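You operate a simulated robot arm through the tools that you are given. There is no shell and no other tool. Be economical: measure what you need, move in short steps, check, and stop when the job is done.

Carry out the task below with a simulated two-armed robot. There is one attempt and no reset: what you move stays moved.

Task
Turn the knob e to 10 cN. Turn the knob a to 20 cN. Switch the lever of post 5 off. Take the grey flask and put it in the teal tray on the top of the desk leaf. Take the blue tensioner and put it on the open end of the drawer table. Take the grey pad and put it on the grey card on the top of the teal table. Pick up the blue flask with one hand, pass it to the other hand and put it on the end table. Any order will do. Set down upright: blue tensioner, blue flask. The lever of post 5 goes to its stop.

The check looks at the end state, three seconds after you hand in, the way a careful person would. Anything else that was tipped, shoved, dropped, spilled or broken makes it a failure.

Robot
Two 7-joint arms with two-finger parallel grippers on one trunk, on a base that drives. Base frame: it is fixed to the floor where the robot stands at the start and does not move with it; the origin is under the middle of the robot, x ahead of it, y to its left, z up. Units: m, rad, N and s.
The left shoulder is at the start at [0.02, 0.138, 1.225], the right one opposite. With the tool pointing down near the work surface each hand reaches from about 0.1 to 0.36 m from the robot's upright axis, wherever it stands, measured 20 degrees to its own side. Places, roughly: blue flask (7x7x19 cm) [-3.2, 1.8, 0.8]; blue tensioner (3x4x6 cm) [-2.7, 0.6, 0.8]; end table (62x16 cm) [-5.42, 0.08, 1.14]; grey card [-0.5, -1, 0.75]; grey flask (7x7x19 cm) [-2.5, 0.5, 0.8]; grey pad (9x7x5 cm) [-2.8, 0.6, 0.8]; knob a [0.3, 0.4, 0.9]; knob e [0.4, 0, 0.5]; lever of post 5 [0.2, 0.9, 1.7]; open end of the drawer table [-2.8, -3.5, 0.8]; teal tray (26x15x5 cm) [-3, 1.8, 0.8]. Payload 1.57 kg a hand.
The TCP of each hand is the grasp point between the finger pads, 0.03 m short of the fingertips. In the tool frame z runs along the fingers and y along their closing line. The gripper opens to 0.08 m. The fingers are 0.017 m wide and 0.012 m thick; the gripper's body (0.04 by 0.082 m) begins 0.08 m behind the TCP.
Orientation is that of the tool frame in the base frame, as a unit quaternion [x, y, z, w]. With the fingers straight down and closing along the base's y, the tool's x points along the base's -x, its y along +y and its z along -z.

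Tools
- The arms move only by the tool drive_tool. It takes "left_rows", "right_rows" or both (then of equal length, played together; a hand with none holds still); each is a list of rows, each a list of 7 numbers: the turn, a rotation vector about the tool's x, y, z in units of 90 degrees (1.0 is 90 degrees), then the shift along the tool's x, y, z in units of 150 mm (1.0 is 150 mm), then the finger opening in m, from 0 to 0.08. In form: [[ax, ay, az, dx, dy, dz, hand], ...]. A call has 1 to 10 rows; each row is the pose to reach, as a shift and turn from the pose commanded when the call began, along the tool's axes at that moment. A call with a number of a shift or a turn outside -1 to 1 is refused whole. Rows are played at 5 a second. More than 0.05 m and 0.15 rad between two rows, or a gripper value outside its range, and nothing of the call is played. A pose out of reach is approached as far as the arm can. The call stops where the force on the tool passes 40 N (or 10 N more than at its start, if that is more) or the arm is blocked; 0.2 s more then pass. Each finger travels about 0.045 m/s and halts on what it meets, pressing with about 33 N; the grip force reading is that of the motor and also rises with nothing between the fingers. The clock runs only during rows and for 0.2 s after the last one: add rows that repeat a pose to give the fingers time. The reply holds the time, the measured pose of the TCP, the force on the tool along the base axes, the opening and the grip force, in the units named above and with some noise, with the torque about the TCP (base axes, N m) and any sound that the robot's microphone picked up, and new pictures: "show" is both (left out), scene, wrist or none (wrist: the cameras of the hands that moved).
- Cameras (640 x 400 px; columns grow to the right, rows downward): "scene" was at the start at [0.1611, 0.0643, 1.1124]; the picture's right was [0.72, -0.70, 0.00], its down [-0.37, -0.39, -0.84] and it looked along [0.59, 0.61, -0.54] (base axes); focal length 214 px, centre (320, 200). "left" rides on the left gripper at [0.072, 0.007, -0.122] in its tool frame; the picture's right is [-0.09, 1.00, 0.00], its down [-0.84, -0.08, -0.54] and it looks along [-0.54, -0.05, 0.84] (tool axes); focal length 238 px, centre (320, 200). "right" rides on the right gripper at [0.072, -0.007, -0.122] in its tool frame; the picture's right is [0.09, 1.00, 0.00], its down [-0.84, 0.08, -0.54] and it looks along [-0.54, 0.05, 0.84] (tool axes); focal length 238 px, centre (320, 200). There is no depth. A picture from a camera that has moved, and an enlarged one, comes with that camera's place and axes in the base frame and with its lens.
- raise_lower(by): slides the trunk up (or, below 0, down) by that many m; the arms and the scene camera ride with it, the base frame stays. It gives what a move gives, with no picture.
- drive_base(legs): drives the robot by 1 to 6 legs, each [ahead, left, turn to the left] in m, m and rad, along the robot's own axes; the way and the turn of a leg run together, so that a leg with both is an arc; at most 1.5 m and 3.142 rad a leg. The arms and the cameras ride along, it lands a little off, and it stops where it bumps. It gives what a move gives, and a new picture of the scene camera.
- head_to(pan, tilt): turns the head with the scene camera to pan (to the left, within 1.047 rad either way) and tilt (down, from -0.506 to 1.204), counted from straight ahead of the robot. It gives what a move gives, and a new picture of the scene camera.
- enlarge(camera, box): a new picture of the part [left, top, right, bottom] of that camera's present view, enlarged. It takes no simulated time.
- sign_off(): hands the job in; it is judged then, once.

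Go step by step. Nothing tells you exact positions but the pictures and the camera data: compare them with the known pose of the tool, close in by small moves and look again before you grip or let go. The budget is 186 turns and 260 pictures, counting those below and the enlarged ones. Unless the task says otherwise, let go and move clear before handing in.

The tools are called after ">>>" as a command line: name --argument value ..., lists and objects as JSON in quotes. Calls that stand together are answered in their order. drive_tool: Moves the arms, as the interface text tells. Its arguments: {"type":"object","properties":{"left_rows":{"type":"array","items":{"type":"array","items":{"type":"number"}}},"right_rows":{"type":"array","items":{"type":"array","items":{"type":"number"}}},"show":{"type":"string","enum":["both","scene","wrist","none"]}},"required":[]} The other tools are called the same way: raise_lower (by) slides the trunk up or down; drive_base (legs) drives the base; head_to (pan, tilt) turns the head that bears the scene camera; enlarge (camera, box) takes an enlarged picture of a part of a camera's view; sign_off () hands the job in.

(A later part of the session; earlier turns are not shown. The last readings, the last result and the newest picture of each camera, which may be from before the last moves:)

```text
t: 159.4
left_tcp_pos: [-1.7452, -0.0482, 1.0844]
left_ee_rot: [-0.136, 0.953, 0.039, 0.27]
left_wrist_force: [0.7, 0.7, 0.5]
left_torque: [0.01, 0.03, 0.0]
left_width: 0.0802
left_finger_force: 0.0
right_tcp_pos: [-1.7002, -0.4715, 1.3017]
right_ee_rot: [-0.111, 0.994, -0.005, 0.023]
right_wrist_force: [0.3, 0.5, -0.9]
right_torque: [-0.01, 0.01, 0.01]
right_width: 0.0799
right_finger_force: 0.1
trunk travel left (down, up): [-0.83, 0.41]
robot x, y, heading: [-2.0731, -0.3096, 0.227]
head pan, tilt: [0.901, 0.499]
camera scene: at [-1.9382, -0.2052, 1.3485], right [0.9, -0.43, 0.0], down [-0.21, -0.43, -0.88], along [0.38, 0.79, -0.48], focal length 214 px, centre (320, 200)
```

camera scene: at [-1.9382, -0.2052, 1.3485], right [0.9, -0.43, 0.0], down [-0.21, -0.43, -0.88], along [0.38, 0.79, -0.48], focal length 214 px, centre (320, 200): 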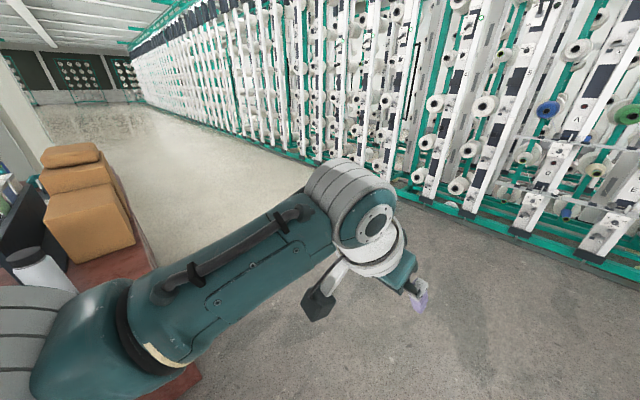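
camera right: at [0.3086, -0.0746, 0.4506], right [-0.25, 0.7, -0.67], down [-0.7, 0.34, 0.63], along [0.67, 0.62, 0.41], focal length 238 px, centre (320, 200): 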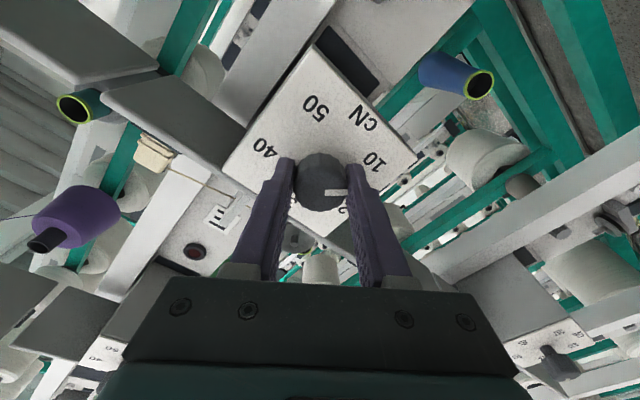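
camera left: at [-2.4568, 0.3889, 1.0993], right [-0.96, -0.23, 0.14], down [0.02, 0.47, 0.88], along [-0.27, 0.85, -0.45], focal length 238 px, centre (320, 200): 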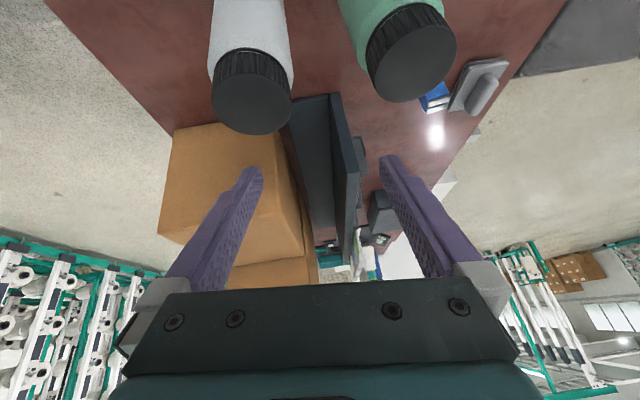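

>>> raise_lower --by 0.1

>>> drive_base --legs '[[0, 0, 1.58], [0.3, 0, 0], [0.2, 0, 0]]'

>>> head_to --pan 0.4 --tilt 0.9

>>> enlarge --camera "left" --box '[0, 0, 640, 400]'

```text
t: 160.7
left_tcp_pos: [-1.7463, -0.0489, 1.1841]
left_ee_rot: [-0.135, 0.953, 0.038, 0.269]
left_wrist_force: [-0.4, 0.5, 1.7]
left_torque: [-0.02, 0.0, 0.0]
left_width: 0.0801
left_finger_force: 0.0
right_tcp_pos: [-1.7004, -0.4716, 1.4014]
right_ee_rot: [-0.111, 0.994, -0.005, 0.023]
right_wrist_force: [0.1, -0.4, 0.1]
right_torque: [0.0, -0.01, -0.01]
right_width: 0.0802
right_finger_force: 0.0
trunk travel left (down, up): [-0.93, 0.31]
robot x, y, heading: [-2.0742, -0.3108, 0.227]
head pan, tilt: [0.901, 0.499]
```

```text
t: 167.8
left_tcp_pos: [-2.4415, 0.5115, 1.1833]
left_ee_rot: [0.768, -0.58, -0.217, -0.162]
left_wrist_force: [0.1, 0.3, -0.1]
left_torque: [-0.01, 0.0, 0.03]
left_width: 0.0797
left_finger_force: 0.1
right_tcp_pos: [-2.0184, 0.5552, 1.4032]
right_ee_rot: [0.779, -0.627, -0.013, -0.019]
right_wrist_force: [0.0, 0.1, 0.3]
right_torque: [0.0, 0.04, 0.04]
right_width: 0.0799
right_finger_force: 0.1
trunk travel left (down, up): [-0.93, 0.31]
robot x, y, heading: [-2.1801, 0.1837, 1.784]
head pan, tilt: [0.901, 0.499]
camera scene: at [-2.2867, 0.3199, 1.4485], right [0.44, 0.9, 0.0], down [0.43, -0.21, -0.88], along [-0.79, 0.38, -0.48], focal length 214 px, centre (320, 200)
```

scene: 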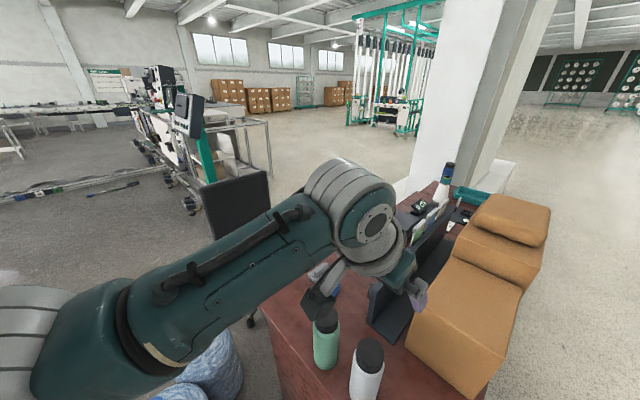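

```text
t: 168.7
left_tcp_pos: [-2.4428, 0.5118, 1.185]
left_ee_rot: [0.768, -0.58, -0.217, -0.163]
left_wrist_force: [0.3, 0.3, 0.0]
left_torque: [0.01, -0.01, 0.0]
left_width: 0.08
left_finger_force: 0.1
right_tcp_pos: [-2.0167, 0.5569, 1.4026]
right_ee_rot: [0.779, -0.627, -0.012, -0.02]
right_wrist_force: [0.8, -0.6, 0.1]
right_torque: [0.02, -0.01, -0.04]
right_width: 0.08
right_finger_force: 0.1
trunk travel left (down, up): [-0.93, 0.31]
robot x, y, heading: [-2.1854, 0.1824, 1.792]
head pan, tilt: [0.4, 0.901]
camera scene: at [-2.2487, 0.3417, 1.4147], right [0.81, 0.58, 0.0], down [0.45, -0.64, -0.62], along [-0.36, 0.51, -0.78], focal length 214 px, centre (320, 200)
```

scene: 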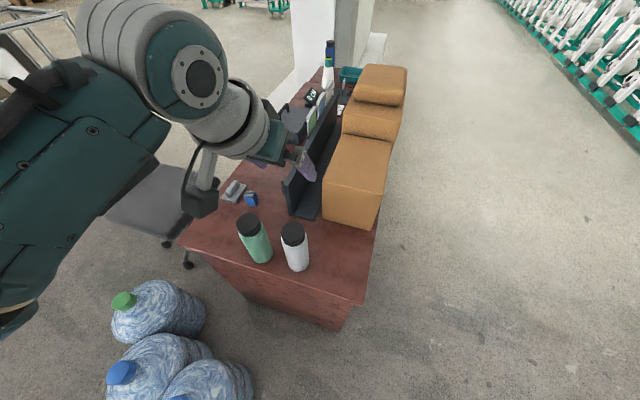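

```text
1.00 times, centred on (320, 200) of left (not enlarged: the box is as wide or as high as the picture)
camera zoom: at [-2.4139, 0.3891, 1.2499], right [-0.98, -0.2, 0.05], down [-0.04, 0.44, 0.9], along [-0.2, 0.88, -0.43], focal length 238 px, centre (320, 200)
```

zoom: 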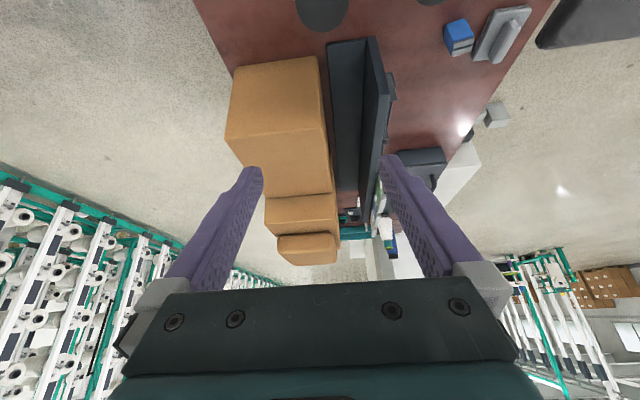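

The arm moves freely now. Fine lateral shift, then lower part-way over the grey flask.

>>> drive_tool --left_rows '[[0, 0, 0, -0.03, 0.09, 0, 0.08]]' --show "none"

>>> raise_lower --by -0.16

>>> enlarge --camera "left" --box '[0, 0, 640, 400]'

>>> enlarge --camera "scene" --box '[180, 160, 380, 285]'

```text
t: 169.1
left_tcp_pos: [-2.4559, 0.5122, 1.1866]
left_ee_rot: [0.767, -0.58, -0.217, -0.164]
left_wrist_force: [-0.1, 0.7, 0.5]
left_torque: [-0.01, -0.03, 0.0]
left_width: 0.0798
left_finger_force: 0.0
right_tcp_pos: [-2.0174, 0.5552, 1.4022]
right_ee_rot: [0.779, -0.627, -0.012, -0.02]
right_wrist_force: [-0.5, 0.7, 0.3]
right_torque: [-0.02, 0.02, 0.0]
right_width: 0.08
right_finger_force: 0.1
trunk travel left (down, up): [-0.93, 0.31]
robot x, y, heading: [-2.1813, 0.1832, 1.79]
head pan, tilt: [0.4, 0.901]
```

```text
t: 170.9
left_tcp_pos: [-2.455, 0.5135, 1.026]
left_ee_rot: [0.768, -0.58, -0.217, -0.163]
left_wrist_force: [0.9, 0.1, 0.5]
left_torque: [0.0, 0.0, 0.0]
left_width: 0.08
left_finger_force: 0.1
right_tcp_pos: [-2.018, 0.5556, 1.2421]
right_ee_rot: [0.779, -0.627, -0.013, -0.02]
right_wrist_force: [0.0, 0.2, -0.7]
right_torque: [-0.02, 0.03, 0.0]
right_width: 0.08
right_finger_force: 0.0
trunk travel left (down, up): [-0.77, 0.47]
robot x, y, heading: [-2.1822, 0.1797, 1.789]
head pan, tilt: [0.4, 0.901]
```

```text
1.00 times, centred on (320, 200) of left (not enlarged: the box is as wide or as high as the picture)
camera zoom: at [-2.4277, 0.39, 1.0927], right [-0.98, -0.2, 0.05], down [-0.04, 0.44, 0.9], along [-0.2, 0.88, -0.43], focal length 238 px, centre (320, 200)
```

zoom: 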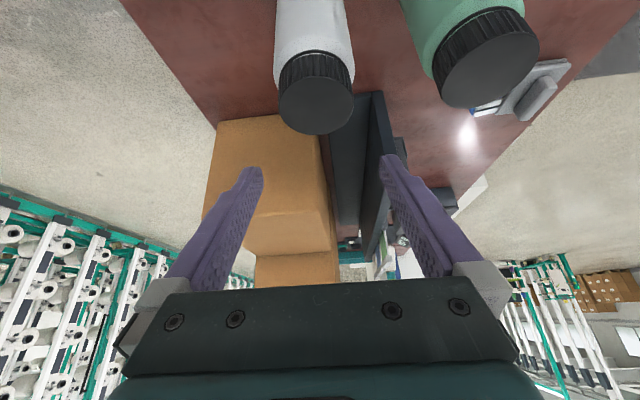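

```text
3.20 times, centred on (280, 222) of scene
camera zoom: at [-2.2486, 0.3417, 1.2547], right [0.82, 0.58, 0.0], down [0.45, -0.64, -0.62], along [-0.36, 0.51, -0.78], focal length 686 px, centre (448, 128)
```

zoom: 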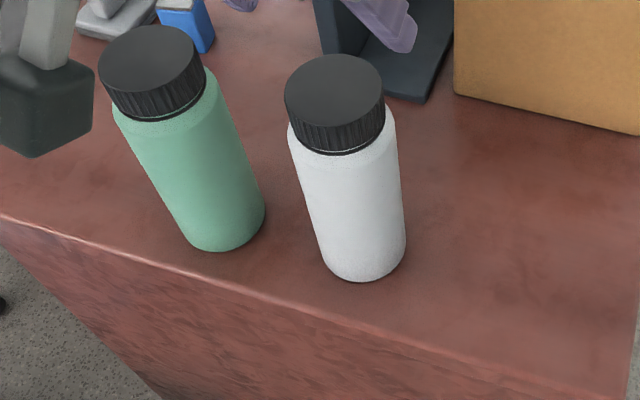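

Aligned with the flask axis. Lower to grasp height.

>>> raise_lower --by -0.11

>>> enlarge --camera "left" --box '[0, 0, 640, 400]'

```text
t: 172.4
left_tcp_pos: [-2.4559, 0.5118, 0.9173]
left_ee_rot: [0.769, -0.58, -0.216, -0.163]
left_wrist_force: [-0.6, 0.6, 0.2]
left_torque: [-0.01, 0.02, -0.02]
left_width: 0.0798
left_finger_force: 0.1
right_tcp_pos: [-2.0177, 0.5554, 1.132]
right_ee_rot: [0.779, -0.627, -0.012, -0.02]
right_wrist_force: [0.0, -0.1, -0.4]
right_torque: [0.01, 0.0, 0.0]
right_width: 0.0805
right_finger_force: 0.2
trunk travel left (down, up): [-0.66, 0.58]
robot x, y, heading: [-2.1799, 0.1843, 1.791]
head pan, tilt: [0.4, 0.901]
```

```text
1.00 times, centred on (320, 200) of left (not enlarged: the box is as wide or as high as the picture)
camera zoom: at [-2.4277, 0.39, 0.9827], right [-0.98, -0.2, 0.05], down [-0.04, 0.44, 0.9], along [-0.2, 0.88, -0.43], focal length 238 px, centre (320, 200)
```

zoom: 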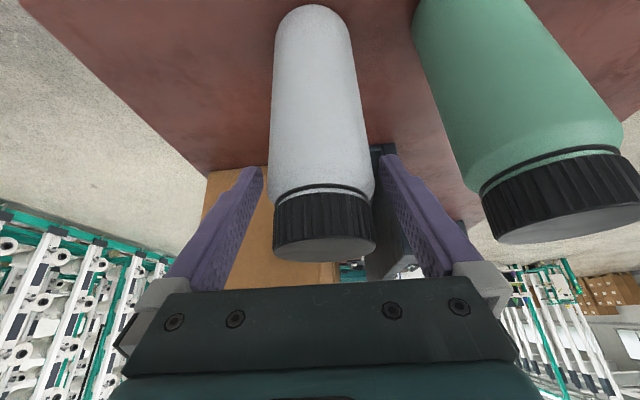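

The flask is between the fingers. Close.

>>> drive_tool --left_rows '[[0, 0, 0, 0, 0, 0, 0.05], [0, 0, 0, 0, 0, 0, 0.05], [0, 0, 0, 0, 0, 0, 0.05], [0, 0, 0, 0, 0, 0, 0.05], [0, 0, 0, 0, 0, 0, 0.05]]' --show "wrist"

```text
t: 173.6
left_tcp_pos: [-2.4562, 0.5133, 0.9169]
left_ee_rot: [0.768, -0.58, -0.217, -0.162]
left_wrist_force: [0.3, 0.0, 1.1]
left_torque: [-0.04, -0.05, -0.04]
left_width: 0.0668
left_finger_force: 32.7
right_tcp_pos: [-2.018, 0.5561, 1.1328]
right_ee_rot: [0.779, -0.627, -0.012, -0.019]
right_wrist_force: [0.6, 0.7, 0.4]
right_torque: [0.01, -0.01, 0.0]
right_width: 0.0798
right_finger_force: 0.0
trunk travel left (down, up): [-0.66, 0.58]
robot x, y, heading: [-2.1834, 0.1844, 1.79]
head pan, tilt: [0.4, 0.901]
camera left: at [-2.4278, 0.39, 0.9827], right [-0.98, -0.2, 0.05], down [-0.04, 0.44, 0.9], along [-0.2, 0.88, -0.43], focal length 238 px, centre (320, 200)
```

left: 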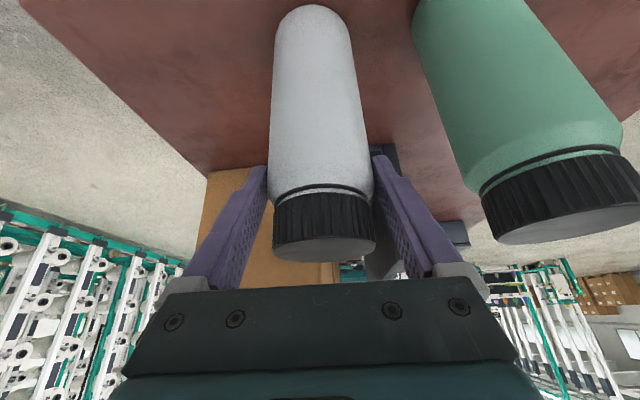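

Gripped at 67 mm. I lift high and drive round the front of the desk toward the leaf end.

>>> raise_lower --by 0.3

>>> drive_base --legs '[[-0.45, 0, 0], [0, -0.6, 0], [1.2, 0, 0], [1.2, -0.1, 0]]'

>>> head_to --pan 1.0 --tilt 0.6

```text
t: 176.6
left_tcp_pos: [-2.4555, 0.5118, 1.2164]
left_ee_rot: [0.769, -0.579, -0.218, -0.163]
left_wrist_force: [-0.1, 0.5, -3.3]
left_torque: [-0.04, 0.0, 0.01]
left_width: 0.0673
left_finger_force: 32.7
right_tcp_pos: [-2.0184, 0.5551, 1.4313]
right_ee_rot: [0.779, -0.626, -0.012, -0.02]
right_wrist_force: [0.7, 0.4, 0.0]
right_torque: [0.0, -0.01, -0.01]
right_width: 0.0802
right_finger_force: 0.1
trunk travel left (down, up): [-0.96, 0.28]
robot x, y, heading: [-2.1801, 0.182, 1.79]
head pan, tilt: [0.4, 0.901]
```

```text
t: 193.7
left_tcp_pos: [-2.2265, 2.5683, 1.217]
left_ee_rot: [0.773, -0.573, -0.219, -0.161]
left_wrist_force: [0.4, 0.2, -3.1]
left_torque: [-0.04, 0.0, 0.01]
left_width: 0.0672
left_finger_force: 33.0
right_tcp_pos: [-1.7871, 2.617, 1.4314]
right_ee_rot: [0.785, -0.619, -0.012, -0.02]
right_wrist_force: [0.4, 0.4, -1.0]
right_torque: [-0.04, -0.01, 0.0]
right_width: 0.0798
right_finger_force: 0.2
trunk travel left (down, up): [-0.96, 0.28]
robot x, y, heading: [-1.9491, 2.2412, 1.806]
head pan, tilt: [0.4, 0.901]
camera scene: at [-2.0151, 2.3999, 1.4446], right [0.8, 0.59, 0.0], down [0.47, -0.63, -0.62], along [-0.37, 0.5, -0.78], focal length 214 px, centre (320, 200)
```

scene: 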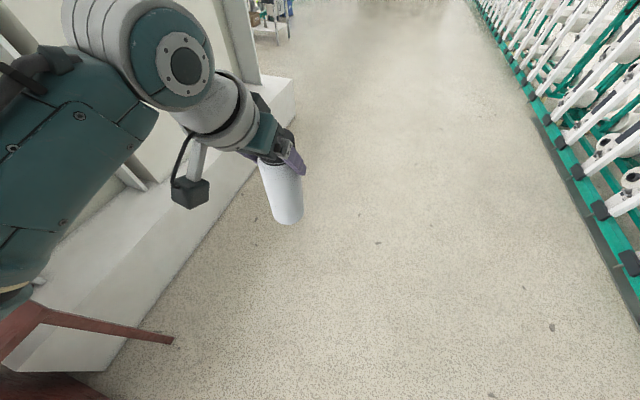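

```text
t: 194.7
left_tcp_pos: [-2.2258, 2.5664, 1.2174]
left_ee_rot: [0.774, -0.573, -0.218, -0.161]
left_wrist_force: [0.6, -0.9, -1.9]
left_torque: [-0.05, 0.0, 0.01]
left_width: 0.0671
left_finger_force: 33.1
right_tcp_pos: [-1.7894, 2.6185, 1.4319]
right_ee_rot: [0.784, -0.62, -0.013, -0.02]
right_wrist_force: [-0.6, -0.9, -0.9]
right_torque: [0.01, -0.01, -0.02]
right_width: 0.0801
right_finger_force: 0.1
trunk travel left (down, up): [-0.96, 0.28]
robot x, y, heading: [-1.9448, 2.2438, 1.805]
head pan, tilt: [1.0, 0.6]
camera scene: at [-2.0537, 2.3683, 1.4693], right [0.33, 0.94, 0.0], down [0.53, -0.19, -0.82], along [-0.78, 0.27, -0.57], focal length 214 px, centre (320, 200)
```

scene: 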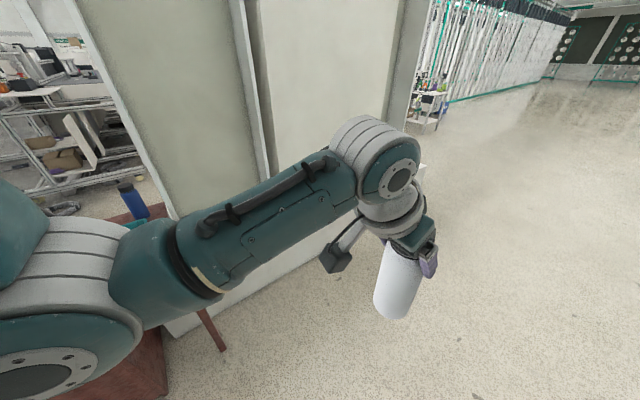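

>>> drive_base --legs '[[0, 0, 1.5]]'

>>> head_to --pan 0.0 --tilt 0.6

```text
t: 198.7
left_tcp_pos: [-2.2877, 1.9836, 1.2165]
left_ee_rot: [0.956, 0.112, -0.27, 0.033]
left_wrist_force: [0.6, -1.0, -2.6]
left_torque: [0.01, -0.02, -0.03]
left_width: 0.0673
left_finger_force: 33.0
right_tcp_pos: [-2.3105, 2.4238, 1.4324]
right_ee_rot: [0.996, 0.085, -0.022, -0.006]
right_wrist_force: [-0.2, 0.2, 0.5]
right_torque: [0.0, 0.02, 0.01]
right_width: 0.0802
right_finger_force: 0.0
trunk travel left (down, up): [-0.96, 0.28]
robot x, y, heading: [-1.9471, 2.2455, -2.969]
head pan, tilt: [1.0, 0.6]
camera scene: at [-2.0796, 2.1436, 1.4694], right [-0.92, 0.39, 0.0], down [0.22, 0.52, -0.82], along [-0.32, -0.76, -0.57], focal length 214 px, centre (320, 200)
```

scene: 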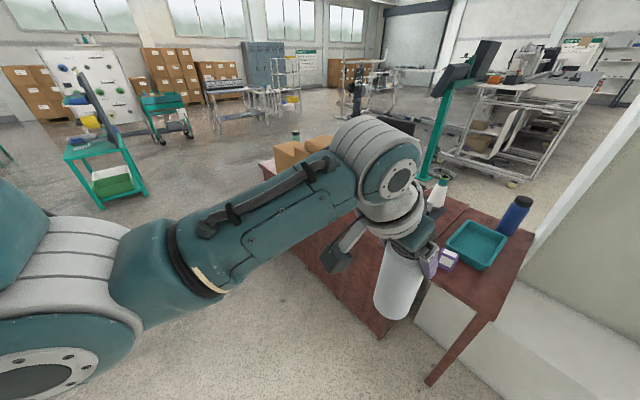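

```text
t: 200.0
left_tcp_pos: [-2.2877, 1.9835, 1.2169]
left_ee_rot: [0.956, 0.111, -0.269, 0.032]
left_wrist_force: [-0.8, -0.1, -2.5]
left_torque: [-0.01, -0.04, -0.01]
left_width: 0.0672
left_finger_force: 33.0
right_tcp_pos: [-2.3116, 2.4234, 1.4327]
right_ee_rot: [0.996, 0.085, -0.022, -0.006]
right_wrist_force: [0.5, 0.5, 1.1]
right_torque: [-0.02, 0.04, -0.01]
right_width: 0.08
right_finger_force: 0.1
trunk travel left (down, up): [-0.96, 0.28]
robot x, y, heading: [-1.9439, 2.2446, -2.97]
head pan, tilt: [0.0, 0.6]
camera scene: at [-2.1324, 2.2098, 1.4694], right [-0.17, 0.98, 0.0], down [0.56, 0.1, -0.82], along [-0.81, -0.14, -0.57], focal length 214 px, centre (320, 200)
```

scene: 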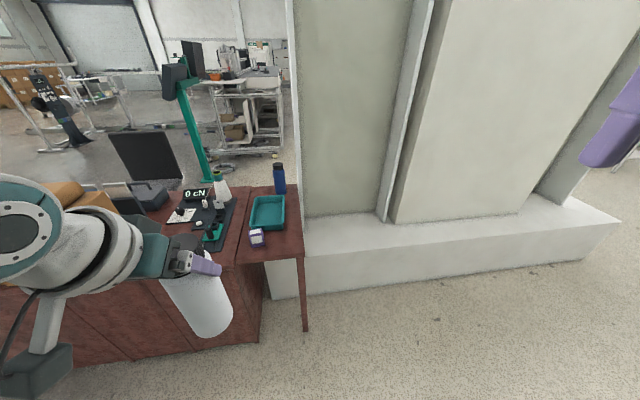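

I see tray at about (-2.94, 1.80), blue flask (-3.17, 1.79). I'll stand at the leaf's free end near (-2.78, 2.3), turned so the left arm faces the tray.

>>> drive_base --legs '[[0, 0, 0.68], [0.3, -0.4, 0], [0.1, -0.13, 0]]'

>>> head_to --pan 0.2 --tilt 0.9

```text
t: 205.8
left_tcp_pos: [-2.7093, 1.871, 1.2172]
left_ee_rot: [0.865, 0.422, -0.242, 0.119]
left_wrist_force: [0.1, 0.3, -2.5]
left_torque: [0.0, -0.01, -0.03]
left_width: 0.0672
left_finger_force: 33.5
right_tcp_pos: [-3.0026, 2.1995, 1.4322]
right_ee_rot: [0.911, 0.411, -0.023, 0.001]
right_wrist_force: [0.5, -0.4, 0.2]
right_torque: [-0.03, 0.02, -0.04]
right_width: 0.0802
right_finger_force: 0.0
trunk travel left (down, up): [-0.96, 0.28]
robot x, y, heading: [-2.6058, 2.2878, -2.294]
head pan, tilt: [0.0, 0.6]
camera scene: at [-2.7307, 2.1461, 1.4694], right [-0.75, 0.66, 0.0], down [0.37, 0.42, -0.82], along [-0.55, -0.62, -0.57], focal length 214 px, centre (320, 200)
```

scene: 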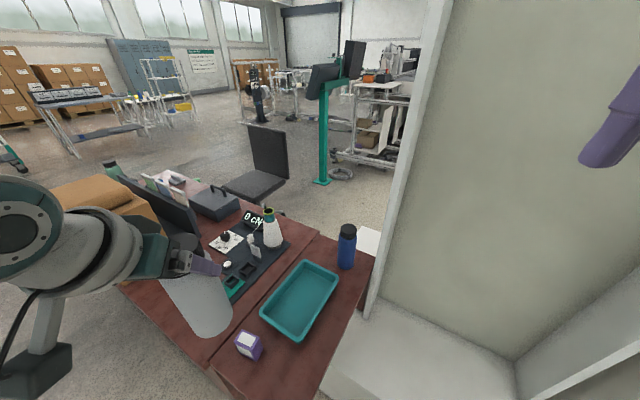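

```text
t: 206.6
left_tcp_pos: [-2.7097, 1.8705, 1.2149]
left_ee_rot: [0.865, 0.422, -0.243, 0.119]
left_wrist_force: [0.4, 0.3, -3.1]
left_torque: [0.02, -0.03, -0.02]
left_width: 0.0671
left_finger_force: 33.1
right_tcp_pos: [-3.0032, 2.1993, 1.4323]
right_ee_rot: [0.911, 0.411, -0.023, 0.002]
right_wrist_force: [0.0, -0.5, -0.1]
right_torque: [-0.01, 0.01, -0.04]
right_width: 0.08
right_finger_force: 0.0
trunk travel left (down, up): [-0.96, 0.28]
robot x, y, heading: [-2.6052, 2.2854, -2.293]
head pan, tilt: [0.201, 0.901]
camera scene: at [-2.71, 2.1469, 1.4447], right [-0.87, 0.5, 0.0], down [0.39, 0.68, -0.62], along [-0.31, -0.54, -0.78], focal length 214 px, centre (320, 200)
```

scene: 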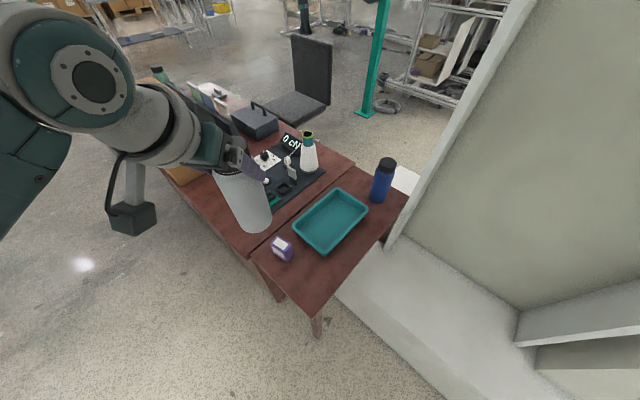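

>>> drive_base --legs '[[0.1, -0.12, 0]]'

```text
t: 208.0
left_tcp_pos: [-2.8667, 1.8791, 1.2153]
left_ee_rot: [0.865, 0.423, -0.242, 0.119]
left_wrist_force: [0.8, 0.4, -2.6]
left_torque: [0.01, 0.0, 0.0]
left_width: 0.0672
left_finger_force: 33.2
right_tcp_pos: [-3.1599, 2.2065, 1.4307]
right_ee_rot: [0.912, 0.41, -0.024, 0.002]
right_wrist_force: [0.2, -0.6, 0.3]
right_torque: [0.01, 0.02, -0.03]
right_width: 0.08
right_finger_force: 0.1
trunk travel left (down, up): [-0.96, 0.28]
robot x, y, heading: [-2.7593, 2.2936, -2.298]
head pan, tilt: [0.201, 0.901]
camera scene: at [-2.8661, 2.1532, 1.4446], right [-0.87, 0.5, 0.0], down [0.39, 0.68, -0.62], along [-0.31, -0.54, -0.78], focal length 214 px, centre (320, 200)
```

scene: 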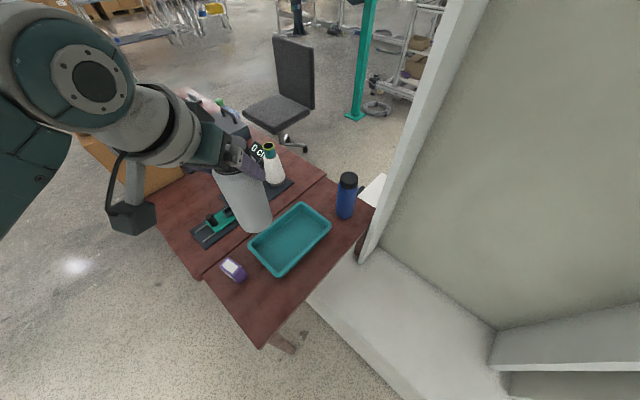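

>>> drive_tool --left_rows '[[0, 0, 0, -0.17, -0.01, 0.1, 0.05], [0, 0, 0, -0.34, -0.02, 0.2, 0.05], [0, 0, 0, -0.505, -0.03, 0.306, 0.05]]' --show "none"

>>> raise_lower --by -0.2

>>> enlarge --camera "scene" --box '[140, 80, 460, 280]'

>>> enlarge --camera "left" --box '[0, 0, 640, 400]'

```text
t: 208.8
left_tcp_pos: [-2.9248, 1.8102, 1.2157]
left_ee_rot: [0.865, 0.422, -0.243, 0.119]
left_wrist_force: [-0.8, -0.2, -2.2]
left_torque: [0.01, 0.01, 0.0]
left_width: 0.0669
left_finger_force: 32.6
right_tcp_pos: [-3.158, 2.2052, 1.4322]
right_ee_rot: [0.912, 0.41, -0.023, 0.002]
right_wrist_force: [0.3, -0.1, 0.5]
right_torque: [0.03, -0.01, 0.02]
right_width: 0.0801
right_finger_force: 0.1
trunk travel left (down, up): [-0.96, 0.28]
robot x, y, heading: [-2.763, 2.2918, -2.293]
head pan, tilt: [0.201, 0.901]
```

```text
t: 210.9
left_tcp_pos: [-2.9243, 1.81, 1.0165]
left_ee_rot: [0.865, 0.422, -0.243, 0.118]
left_wrist_force: [-0.2, 0.1, -4.1]
left_torque: [-0.01, -0.04, 0.03]
left_width: 0.0671
left_finger_force: 33.2
right_tcp_pos: [-3.159, 2.2063, 1.2308]
right_ee_rot: [0.911, 0.411, -0.023, 0.002]
right_wrist_force: [0.1, -0.3, 0.2]
right_torque: [-0.02, 0.01, 0.04]
right_width: 0.0802
right_finger_force: 0.0
trunk travel left (down, up): [-0.76, 0.48]
robot x, y, heading: [-2.7641, 2.2955, -2.295]
head pan, tilt: [0.201, 0.901]
```

```text
2.00 times, centred on (300, 180) of scene
camera zoom: at [-2.8661, 2.1533, 1.2446], right [-0.87, 0.5, 0.0], down [0.39, 0.68, -0.62], along [-0.31, -0.54, -0.78], focal length 429 px, centre (360, 240)
```

zoom: 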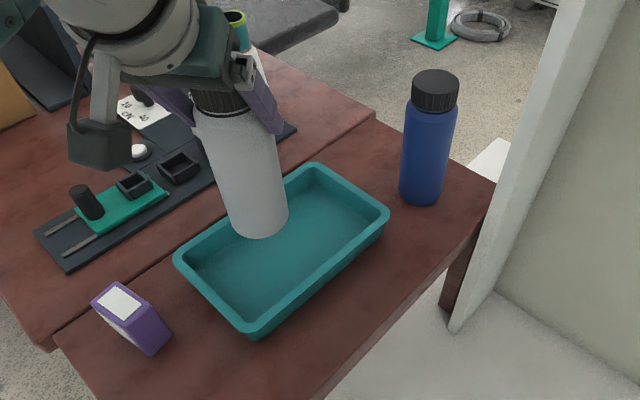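

```text
1.00 times, centred on (320, 200) of left (not enlarged: the box is as wide or as high as the picture)
camera zoom: at [-2.842, 1.9041, 1.0822], right [0.74, -0.67, 0.05], down [-0.33, -0.29, 0.9], along [-0.59, -0.68, -0.44], focal length 238 px, centre (320, 200)
```

zoom: 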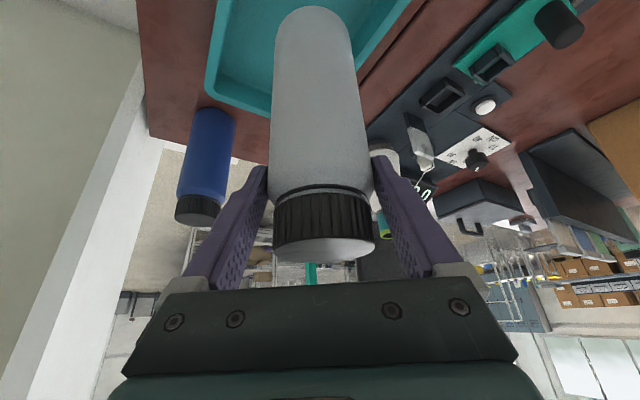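

Flask is over the tray. Lower gently with force watching.

>>> raise_lower --by -0.06

>>> drive_tool --left_rows '[[0, 0, 0, 0.017, 0, 0.028, 0.05], [0, 0, 0, 0.035, 0, 0.057, 0.05], [0, 0, 0, 0.052, 0, 0.085, 0.05], [0, 0, 0, 0.069, 0, 0.114, 0.05], [0, 0, 0, 0.087, 0, 0.142, 0.05], [0, 0, 0, 0.104, 0, 0.171, 0.05]]' --show "scene"

```text
t: 211.9
left_tcp_pos: [-2.9243, 1.8107, 0.9565]
left_ee_rot: [0.865, 0.422, -0.243, 0.119]
left_wrist_force: [-0.3, -0.3, -2.8]
left_torque: [-0.03, -0.01, 0.04]
left_width: 0.0672
left_finger_force: 32.6
right_tcp_pos: [-3.1586, 2.2068, 1.1718]
right_ee_rot: [0.911, 0.411, -0.023, 0.001]
right_wrist_force: [0.0, -0.5, 0.4]
right_torque: [0.04, 0.0, 0.02]
right_width: 0.0801
right_finger_force: 0.1
trunk travel left (down, up): [-0.7, 0.54]
robot x, y, heading: [-2.7618, 2.2938, -2.297]
head pan, tilt: [0.201, 0.901]
```

```text
t: 213.3
left_tcp_pos: [-2.9236, 1.8101, 0.9247]
left_ee_rot: [0.865, 0.422, -0.243, 0.119]
left_wrist_force: [-0.4, 0.9, -2.7]
left_torque: [0.04, 0.0, -0.05]
left_width: 0.0672
left_finger_force: 33.5
right_tcp_pos: [-3.159, 2.2065, 1.1717]
right_ee_rot: [0.912, 0.41, -0.023, 0.002]
right_wrist_force: [-0.5, -0.2, 0.1]
right_torque: [0.03, 0.01, 0.01]
right_width: 0.0799
right_finger_force: 0.0
trunk travel left (down, up): [-0.7, 0.54]
robot x, y, heading: [-2.7615, 2.293, -2.296]
head pan, tilt: [0.201, 0.901]
camera scene: at [-2.8661, 2.1533, 1.1846], right [-0.87, 0.5, 0.0], down [0.39, 0.68, -0.62], along [-0.31, -0.54, -0.78], focal length 214 px, centre (320, 200)
```

scene: 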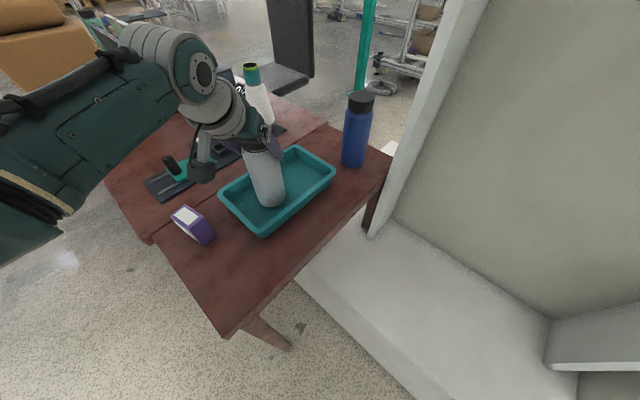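

>>> drive_tool --left_rows '[[0, 0, 0, 0.01, 0, 0.017, 0.05], [0, 0, 0, 0.021, 0, 0.034, 0.05], [0, 0, 0, 0.031, 0, 0.051, 0.05]]' --show "none"

```text
t: 214.2
left_tcp_pos: [-2.9269, 1.8064, 0.9207]
left_ee_rot: [0.865, 0.42, -0.247, 0.121]
left_wrist_force: [2.5, 4.9, 20.5]
left_torque: [0.17, -0.35, -0.02]
left_width: 0.0672
left_finger_force: 33.3
right_tcp_pos: [-3.1592, 2.2063, 1.1727]
right_ee_rot: [0.912, 0.41, -0.024, 0.002]
right_wrist_force: [-0.6, 0.1, -1.0]
right_torque: [-0.03, -0.02, -0.01]
right_width: 0.0798
right_finger_force: 0.0
trunk travel left (down, up): [-0.7, 0.54]
robot x, y, heading: [-2.7629, 2.2909, -2.296]
head pan, tilt: [0.201, 0.901]
```

Contact. Release and rise.

>>> drive_tool --left_rows '[[0, 0, 0, -0.005, 0, -0.008, 0.05], [0, 0, 0, -0.005, 0, -0.008, 0.08], [0, 0, 0, -0.005, 0, -0.008, 0.08], [0, 0, 0, -0.005, 0, -0.008, 0.08]]' --show "none"

>>> raise_lower --by 0.25

>>> enlarge --camera "scene" --box '[140, 120, 460, 320]'

```text
t: 215.2
left_tcp_pos: [-2.9243, 1.8096, 0.9184]
left_ee_rot: [0.865, 0.422, -0.242, 0.119]
left_wrist_force: [-0.2, 0.3, -0.2]
left_torque: [0.03, -0.02, -0.01]
left_width: 0.0801
left_finger_force: 0.1
right_tcp_pos: [-3.1583, 2.2057, 1.1714]
right_ee_rot: [0.912, 0.41, -0.022, 0.002]
right_wrist_force: [0.3, 0.2, 0.0]
right_torque: [0.01, 0.01, -0.02]
right_width: 0.08
right_finger_force: 0.1
trunk travel left (down, up): [-0.7, 0.54]
robot x, y, heading: [-2.7626, 2.2942, -2.295]
head pan, tilt: [0.201, 0.901]
```

```text
t: 217.7
left_tcp_pos: [-2.9243, 1.8094, 1.1685]
left_ee_rot: [0.865, 0.422, -0.243, 0.12]
left_wrist_force: [-0.1, 0.1, 0.4]
left_torque: [-0.01, -0.03, 0.02]
left_width: 0.0799
left_finger_force: 0.1
right_tcp_pos: [-3.1589, 2.2068, 1.4222]
right_ee_rot: [0.912, 0.41, -0.023, 0.002]
right_wrist_force: [-0.3, 0.3, 0.8]
right_torque: [0.02, -0.05, 0.01]
right_width: 0.0798
right_finger_force: 0.0
trunk travel left (down, up): [-0.95, 0.29]
robot x, y, heading: [-2.7635, 2.2951, -2.294]
head pan, tilt: [0.201, 0.901]
```

```text
2.00 times, centred on (300, 220) of scene
camera zoom: at [-2.8662, 2.1531, 1.4346], right [-0.87, 0.5, 0.0], down [0.39, 0.68, -0.62], along [-0.31, -0.54, -0.78], focal length 429 px, centre (360, 160)
```

zoom: 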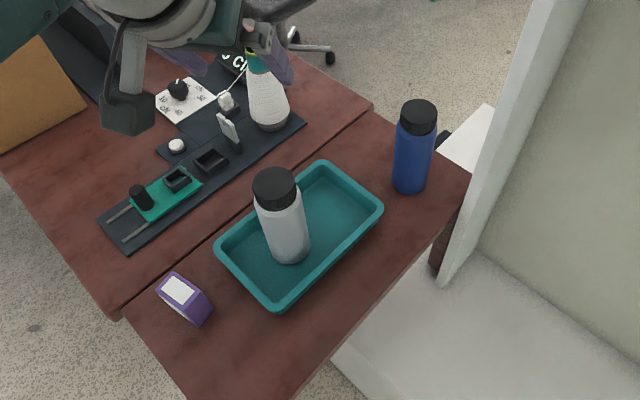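

Grey flask stands in the tray. For the blue flask I edge nearer, pulling the right hand back from the pillar first.

>>> drive_tool --right_rows '[[0, 0, 0, 0.25, 0.1, 0, 0.08], [0, 0, 0, 0.5, 0.2, 0, 0.08], [0, 0, 0, 0.65, 0.3, 0, 0.08]]' --show "none"

>>> drive_base --legs '[[0.066, -0.044, 0]]'

```text
t: 218.5
left_tcp_pos: [-2.9248, 1.8106, 1.1684]
left_ee_rot: [0.865, 0.423, -0.243, 0.119]
left_wrist_force: [0.3, 0.2, 0.3]
left_torque: [0.02, -0.01, 0.03]
left_width: 0.08
left_finger_force: 0.1
right_tcp_pos: [-3.0604, 2.2549, 1.4064]
right_ee_rot: [0.914, 0.405, -0.002, -0.013]
right_wrist_force: [0.4, -0.9, -0.3]
right_torque: [0.0, -0.04, 0.0]
right_width: 0.0798
right_finger_force: 0.1
trunk travel left (down, up): [-0.95, 0.29]
robot x, y, heading: [-2.76, 2.2892, -2.292]
head pan, tilt: [0.201, 0.901]
```

```text
t: 219.6
left_tcp_pos: [-3.0008, 1.7892, 1.1685]
left_ee_rot: [0.866, 0.422, -0.243, 0.119]
left_wrist_force: [0.3, -0.2, 0.6]
left_torque: [0.0, 0.0, 0.01]
left_width: 0.08
left_finger_force: 0.1
right_tcp_pos: [-3.1345, 2.2329, 1.408]
right_ee_rot: [0.913, 0.409, -0.005, -0.011]
right_wrist_force: [-0.9, -0.1, 0.7]
right_torque: [0.02, 0.0, -0.02]
right_width: 0.0801
right_finger_force: 0.1
trunk travel left (down, up): [-0.95, 0.29]
robot x, y, heading: [-2.8359, 2.2731, -2.291]
head pan, tilt: [0.201, 0.901]
camera scene: at [-2.9423, 2.1333, 1.4346], right [-0.87, 0.5, 0.0], down [0.39, 0.68, -0.62], along [-0.31, -0.54, -0.78], focal length 214 px, centre (320, 200)
```

scene: 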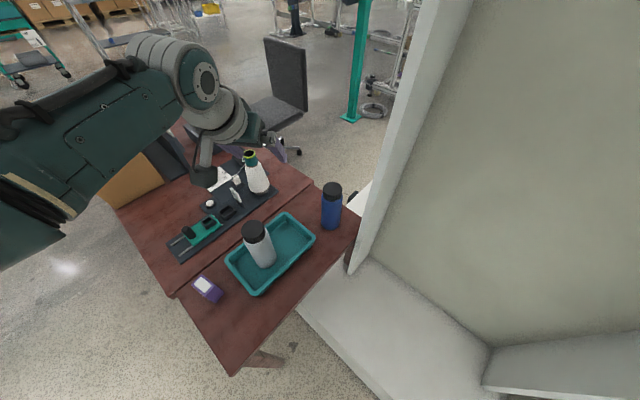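

>>> drive_tool --left_rows '[[0, -0.03, 0, -0.12, -0.19, 0.075, 0.08], [0, -0.06, 0, -0.25, -0.38, 0.15, 0.08], [0, -0.09, 0, -0.37, -0.57, 0.225, 0.08], [0, -0.12, 0, -0.49, -0.76, 0.3, 0.08], [0, -0.155, 0, -0.614, -0.944, 0.372, 0.08], [0, -0.155, 0, -0.614, -0.944, 0.372, 0.08]]' --show "both"

```text
t: 221.0
left_tcp_pos: [-3.1309, 1.8039, 1.1845]
left_ee_rot: [0.829, 0.404, -0.347, 0.17]
left_wrist_force: [0.5, -0.2, 0.0]
left_torque: [0.0, 0.0, -0.03]
left_width: 0.0799
left_finger_force: 0.1
left hand out of reach, approached as far as the arm can: row 3, 4, 5, 6
right_tcp_pos: [-3.1349, 2.2343, 1.4066]
right_ee_rot: [0.912, 0.41, -0.004, -0.013]
right_wrist_force: [0.1, -0.1, -0.4]
right_torque: [-0.03, 0.0, -0.02]
right_width: 0.0801
right_finger_force: 0.1
trunk travel left (down, up): [-0.95, 0.29]
robot x, y, heading: [-2.8403, 2.2727, -2.288]
head pan, tilt: [0.201, 0.901]
camera scene: at [-2.9423, 2.1333, 1.4347], right [-0.87, 0.5, 0.0], down [0.39, 0.68, -0.62], along [-0.31, -0.54, -0.78], focal length 214 px, centre (320, 200)
camera left: at [-3.0404, 1.9079, 1.2187], right [0.74, -0.66, 0.07], down [-0.19, -0.11, 0.98], along [-0.64, -0.74, -0.21], focal length 238 px, centre (320, 200)
```

scene: 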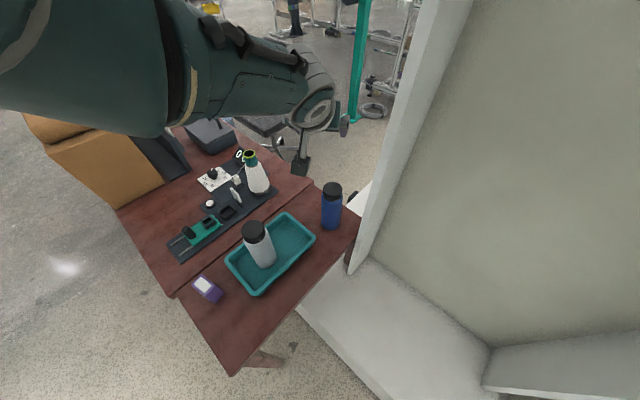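
left: 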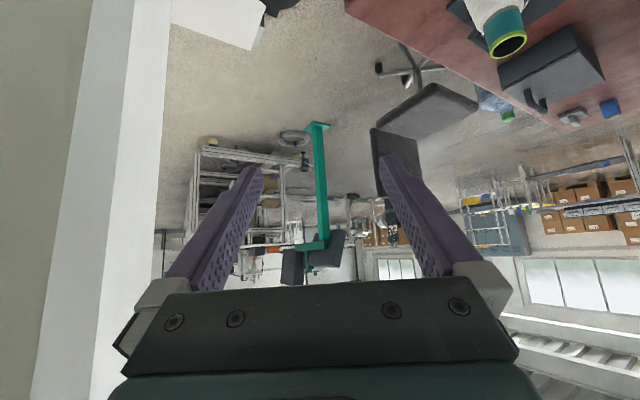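

Too high a shoulder for this reach. I raise the hand relative to the shoulder, lower the trunk, and extend again.

>>> drive_tool --left_rows '[[0, 0, 0, -0.2, 0, -0.2, 0.08], [0, 0, 0, -0.4, 0, -0.4, 0.08], [0, 0, 0, -0.6, 0, -0.6, 0.08], [0, 0, 0, -0.8, 0, -0.78, 0.08], [0, 0, 0, -0.95, 0, -0.93, 0.08]]' --show "none"

>>> raise_lower --by -0.25

```text
t: 222.2
left_tcp_pos: [-3.1858, 1.773, 1.3712]
left_ee_rot: [0.829, 0.405, -0.345, 0.17]
left_wrist_force: [0.6, -0.2, 0.5]
left_torque: [-0.02, -0.02, 0.01]
left_width: 0.0799
left_finger_force: 0.1
left hand out of reach, approached as far as the arm can: row 1, 2, 3, 4, 5
right_tcp_pos: [-3.1353, 2.2353, 1.4063]
right_ee_rot: [0.912, 0.41, -0.004, -0.014]
right_wrist_force: [-0.6, -0.4, 1.1]
right_torque: [-0.01, -0.01, 0.0]
right_width: 0.08
right_finger_force: 0.2
trunk travel left (down, up): [-0.95, 0.29]
robot x, y, heading: [-2.8351, 2.271, -2.295]
head pan, tilt: [0.201, 0.901]
```

```text
t: 224.8
left_tcp_pos: [-3.1852, 1.7744, 1.121]
left_ee_rot: [0.829, 0.405, -0.346, 0.17]
left_wrist_force: [-0.4, 0.0, -0.5]
left_torque: [0.03, 0.0, 0.02]
left_width: 0.0799
left_finger_force: 0.1
right_tcp_pos: [-3.1351, 2.2343, 1.1567]
right_ee_rot: [0.912, 0.409, -0.004, -0.013]
right_wrist_force: [0.0, 0.3, -1.1]
right_torque: [0.0, 0.0, -0.01]
right_width: 0.08
right_finger_force: 0.0
trunk travel left (down, up): [-0.7, 0.54]
robot x, y, heading: [-2.8359, 2.2685, -2.293]
head pan, tilt: [0.201, 0.901]
```

>>> enlarge --camera "left" --box '[0, 0, 640, 400]'

>>> enlarge --camera "scene" --box '[180, 80, 480, 280]'

```text
1.00 times, centred on (320, 200) of left (not enlarged: the box is as wide or as high as the picture)
camera zoom: at [-3.0956, 1.8772, 1.1546], right [0.75, -0.66, 0.07], down [-0.19, -0.11, 0.98], along [-0.64, -0.74, -0.21], focal length 238 px, centre (320, 200)
```

zoom: 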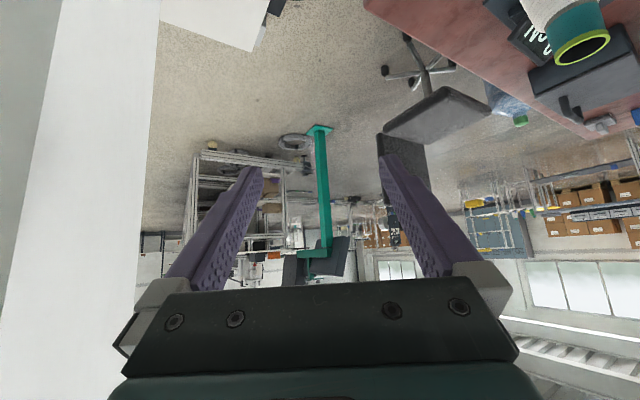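

```text
2.00 times, centred on (330, 180) of scene
camera zoom: at [-2.9424, 2.1333, 1.1847], right [-0.87, 0.5, 0.0], down [0.39, 0.68, -0.62], along [-0.31, -0.54, -0.78], focal length 429 px, centre (300, 240)
```

zoom: 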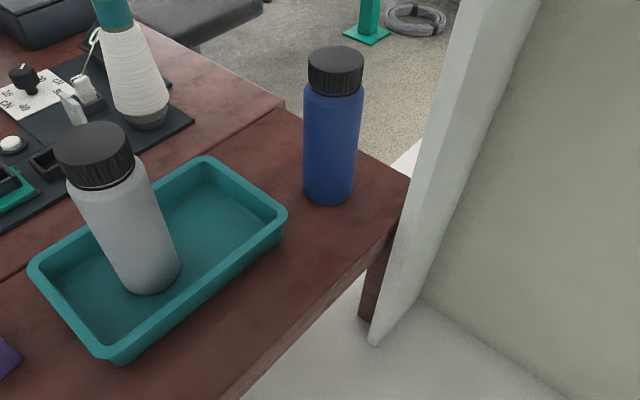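

>>> drive_tool --left_rows '[[0, 0, 0, 0.05, -0.03, -0.05, 0.08], [0, 0, 0, 0.096, -0.064, -0.097, 0.08]]' --show "none"

>>> raise_lower --by -0.1

>>> enlarge --camera "left" --box '[0, 0, 640, 400]'

>>> head_to --pan 0.2 --tilt 0.6

```text
t: 225.4
left_tcp_pos: [-3.1932, 1.7886, 1.1172]
left_ee_rot: [0.829, 0.405, -0.346, 0.17]
left_wrist_force: [-0.1, 0.2, 0.3]
left_torque: [0.01, 0.01, -0.01]
left_width: 0.0799
left_finger_force: 0.0
left hand out of reach, approached as far as the arm can: row 1, 2
right_tcp_pos: [-3.1344, 2.2345, 1.1574]
right_ee_rot: [0.912, 0.41, -0.004, -0.014]
right_wrist_force: [-0.1, 0.7, -0.1]
right_torque: [0.0, -0.04, 0.03]
right_width: 0.0801
right_finger_force: 0.1
trunk travel left (down, up): [-0.7, 0.54]
robot x, y, heading: [-2.8392, 2.2755, -2.297]
head pan, tilt: [0.201, 0.901]
```

```text
t: 226.7
left_tcp_pos: [-3.1942, 1.7884, 1.0182]
left_ee_rot: [0.829, 0.405, -0.346, 0.169]
left_wrist_force: [-0.4, -0.5, -0.6]
left_torque: [0.0, 0.01, -0.02]
left_width: 0.0801
left_finger_force: 0.0
right_tcp_pos: [-3.1351, 2.2353, 1.0575]
right_ee_rot: [0.912, 0.409, -0.004, -0.014]
right_wrist_force: [0.2, -0.1, -0.2]
right_torque: [-0.02, -0.03, 0.01]
right_width: 0.0798
right_finger_force: 0.0
trunk travel left (down, up): [-0.6, 0.64]
robot x, y, heading: [-2.8363, 2.2769, -2.297]
head pan, tilt: [0.201, 0.901]
```

```text
1.00 times, centred on (320, 200) of left (not enlarged: the box is as wide or as high as the picture)
camera zoom: at [-3.104, 1.8924, 1.0523], right [0.75, -0.66, 0.07], down [-0.19, -0.11, 0.98], along [-0.64, -0.74, -0.21], focal length 238 px, centre (320, 200)
```

zoom: 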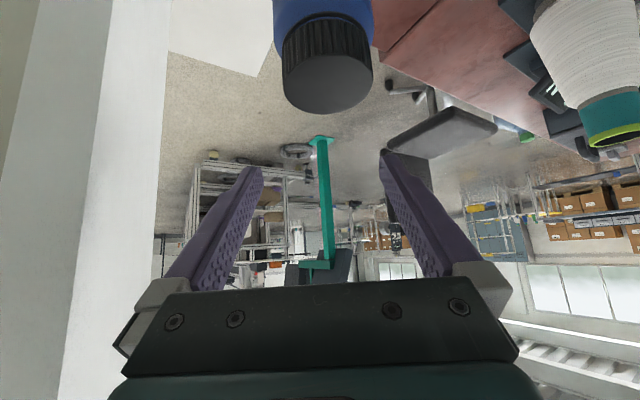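

```text
t: 227.5
left_tcp_pos: [-3.1935, 1.7886, 1.0186]
left_ee_rot: [0.829, 0.404, -0.347, 0.17]
left_wrist_force: [0.3, 0.0, 0.4]
left_torque: [0.03, -0.02, 0.0]
left_width: 0.0801
left_finger_force: 0.1
right_tcp_pos: [-3.1356, 2.2343, 1.0557]
right_ee_rot: [0.912, 0.41, -0.004, -0.014]
right_wrist_force: [0.9, -0.3, -0.5]
right_torque: [0.02, -0.02, 0.01]
right_width: 0.08
right_finger_force: 0.1
trunk travel left (down, up): [-0.6, 0.64]
robot x, y, heading: [-2.8376, 2.2726, -2.294]
head pan, tilt: [0.201, 0.6]
camera scene: at [-2.9487, 2.1222, 1.1094], right [-0.87, 0.5, 0.0], down [0.28, 0.49, -0.82], along [-0.41, -0.72, -0.57], focal length 214 px, centre (320, 200)
```

scene: 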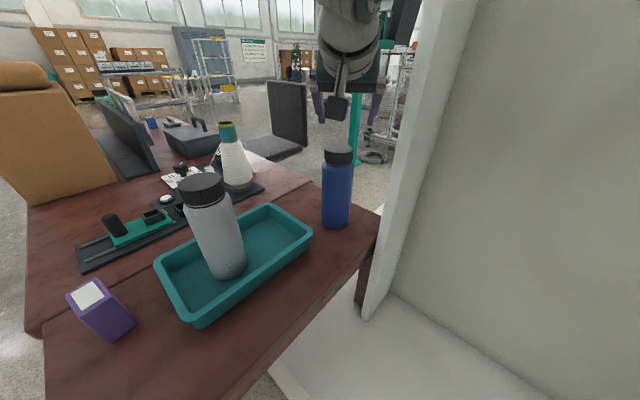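

>>> drive_tool --left_rows '[[0, 0, 0, 0.036, 0.025, -0.036, 0.08], [0, 0, 0, 0.072, 0.05, -0.072, 0.08], [0, 0, 0, 0.072, 0.05, -0.072, 0.08]]' --show "none"

```text
t: 228.3
left_tcp_pos: [-3.1936, 1.7895, 1.0186]
left_ee_rot: [0.83, 0.405, -0.346, 0.169]
left_wrist_force: [0.1, 0.4, 0.5]
left_torque: [0.02, -0.05, 0.02]
left_width: 0.0798
left_finger_force: 0.0
left hand out of reach, approached as far as the arm can: row 1, 2, 3
right_tcp_pos: [-3.1343, 2.2349, 1.0566]
right_ee_rot: [0.912, 0.41, -0.004, -0.014]
right_wrist_force: [-0.7, 1.0, 0.6]
right_torque: [-0.01, 0.04, 0.01]
right_width: 0.0799
right_finger_force: 0.0
trunk travel left (down, up): [-0.6, 0.64]
robot x, y, heading: [-2.8376, 2.2742, -2.289]
head pan, tilt: [0.201, 0.6]
```

The arm can't retract in this posture, so I nudge the base instead.

>>> drive_base --legs '[[-0.016, 0.007, 0]]'

>>> enlarge --camera "left" --box '[200, 0, 440, 150]'

```text
t: 229.1
left_tcp_pos: [-3.1779, 1.7964, 1.018]
left_ee_rot: [0.829, 0.406, -0.345, 0.17]
left_wrist_force: [-0.1, -0.1, 1.2]
left_torque: [-0.02, 0.01, 0.02]
left_width: 0.08
left_finger_force: 0.1
right_tcp_pos: [-3.1189, 2.2431, 1.0567]
right_ee_rot: [0.912, 0.41, -0.004, -0.013]
right_wrist_force: [0.4, 0.0, -0.3]
right_torque: [0.01, 0.01, -0.01]
right_width: 0.0802
right_finger_force: 0.0
trunk travel left (down, up): [-0.6, 0.64]
robot x, y, heading: [-2.8214, 2.2819, -2.3]
head pan, tilt: [0.201, 0.6]
camera scene: at [-2.9328, 2.1297, 1.1094], right [-0.87, 0.5, 0.0], down [0.28, 0.49, -0.82], along [-0.41, -0.72, -0.57], focal length 214 px, centre (320, 200)
```

scene: 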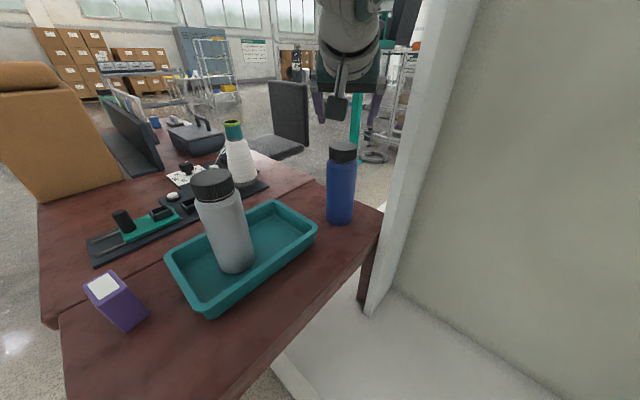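

```text
2.67 times, centred on (320, 75) of left
camera zoom: at [-3.088, 1.9, 1.0522], right [0.75, -0.66, 0.07], down [-0.19, -0.11, 0.98], along [-0.64, -0.74, -0.21], focal length 636 px, centre (320, 533)
```

zoom: 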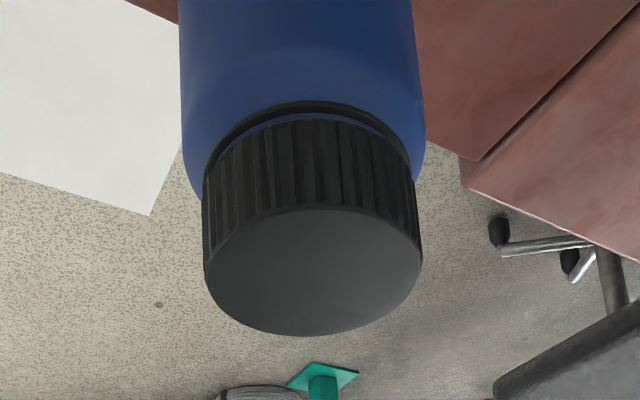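

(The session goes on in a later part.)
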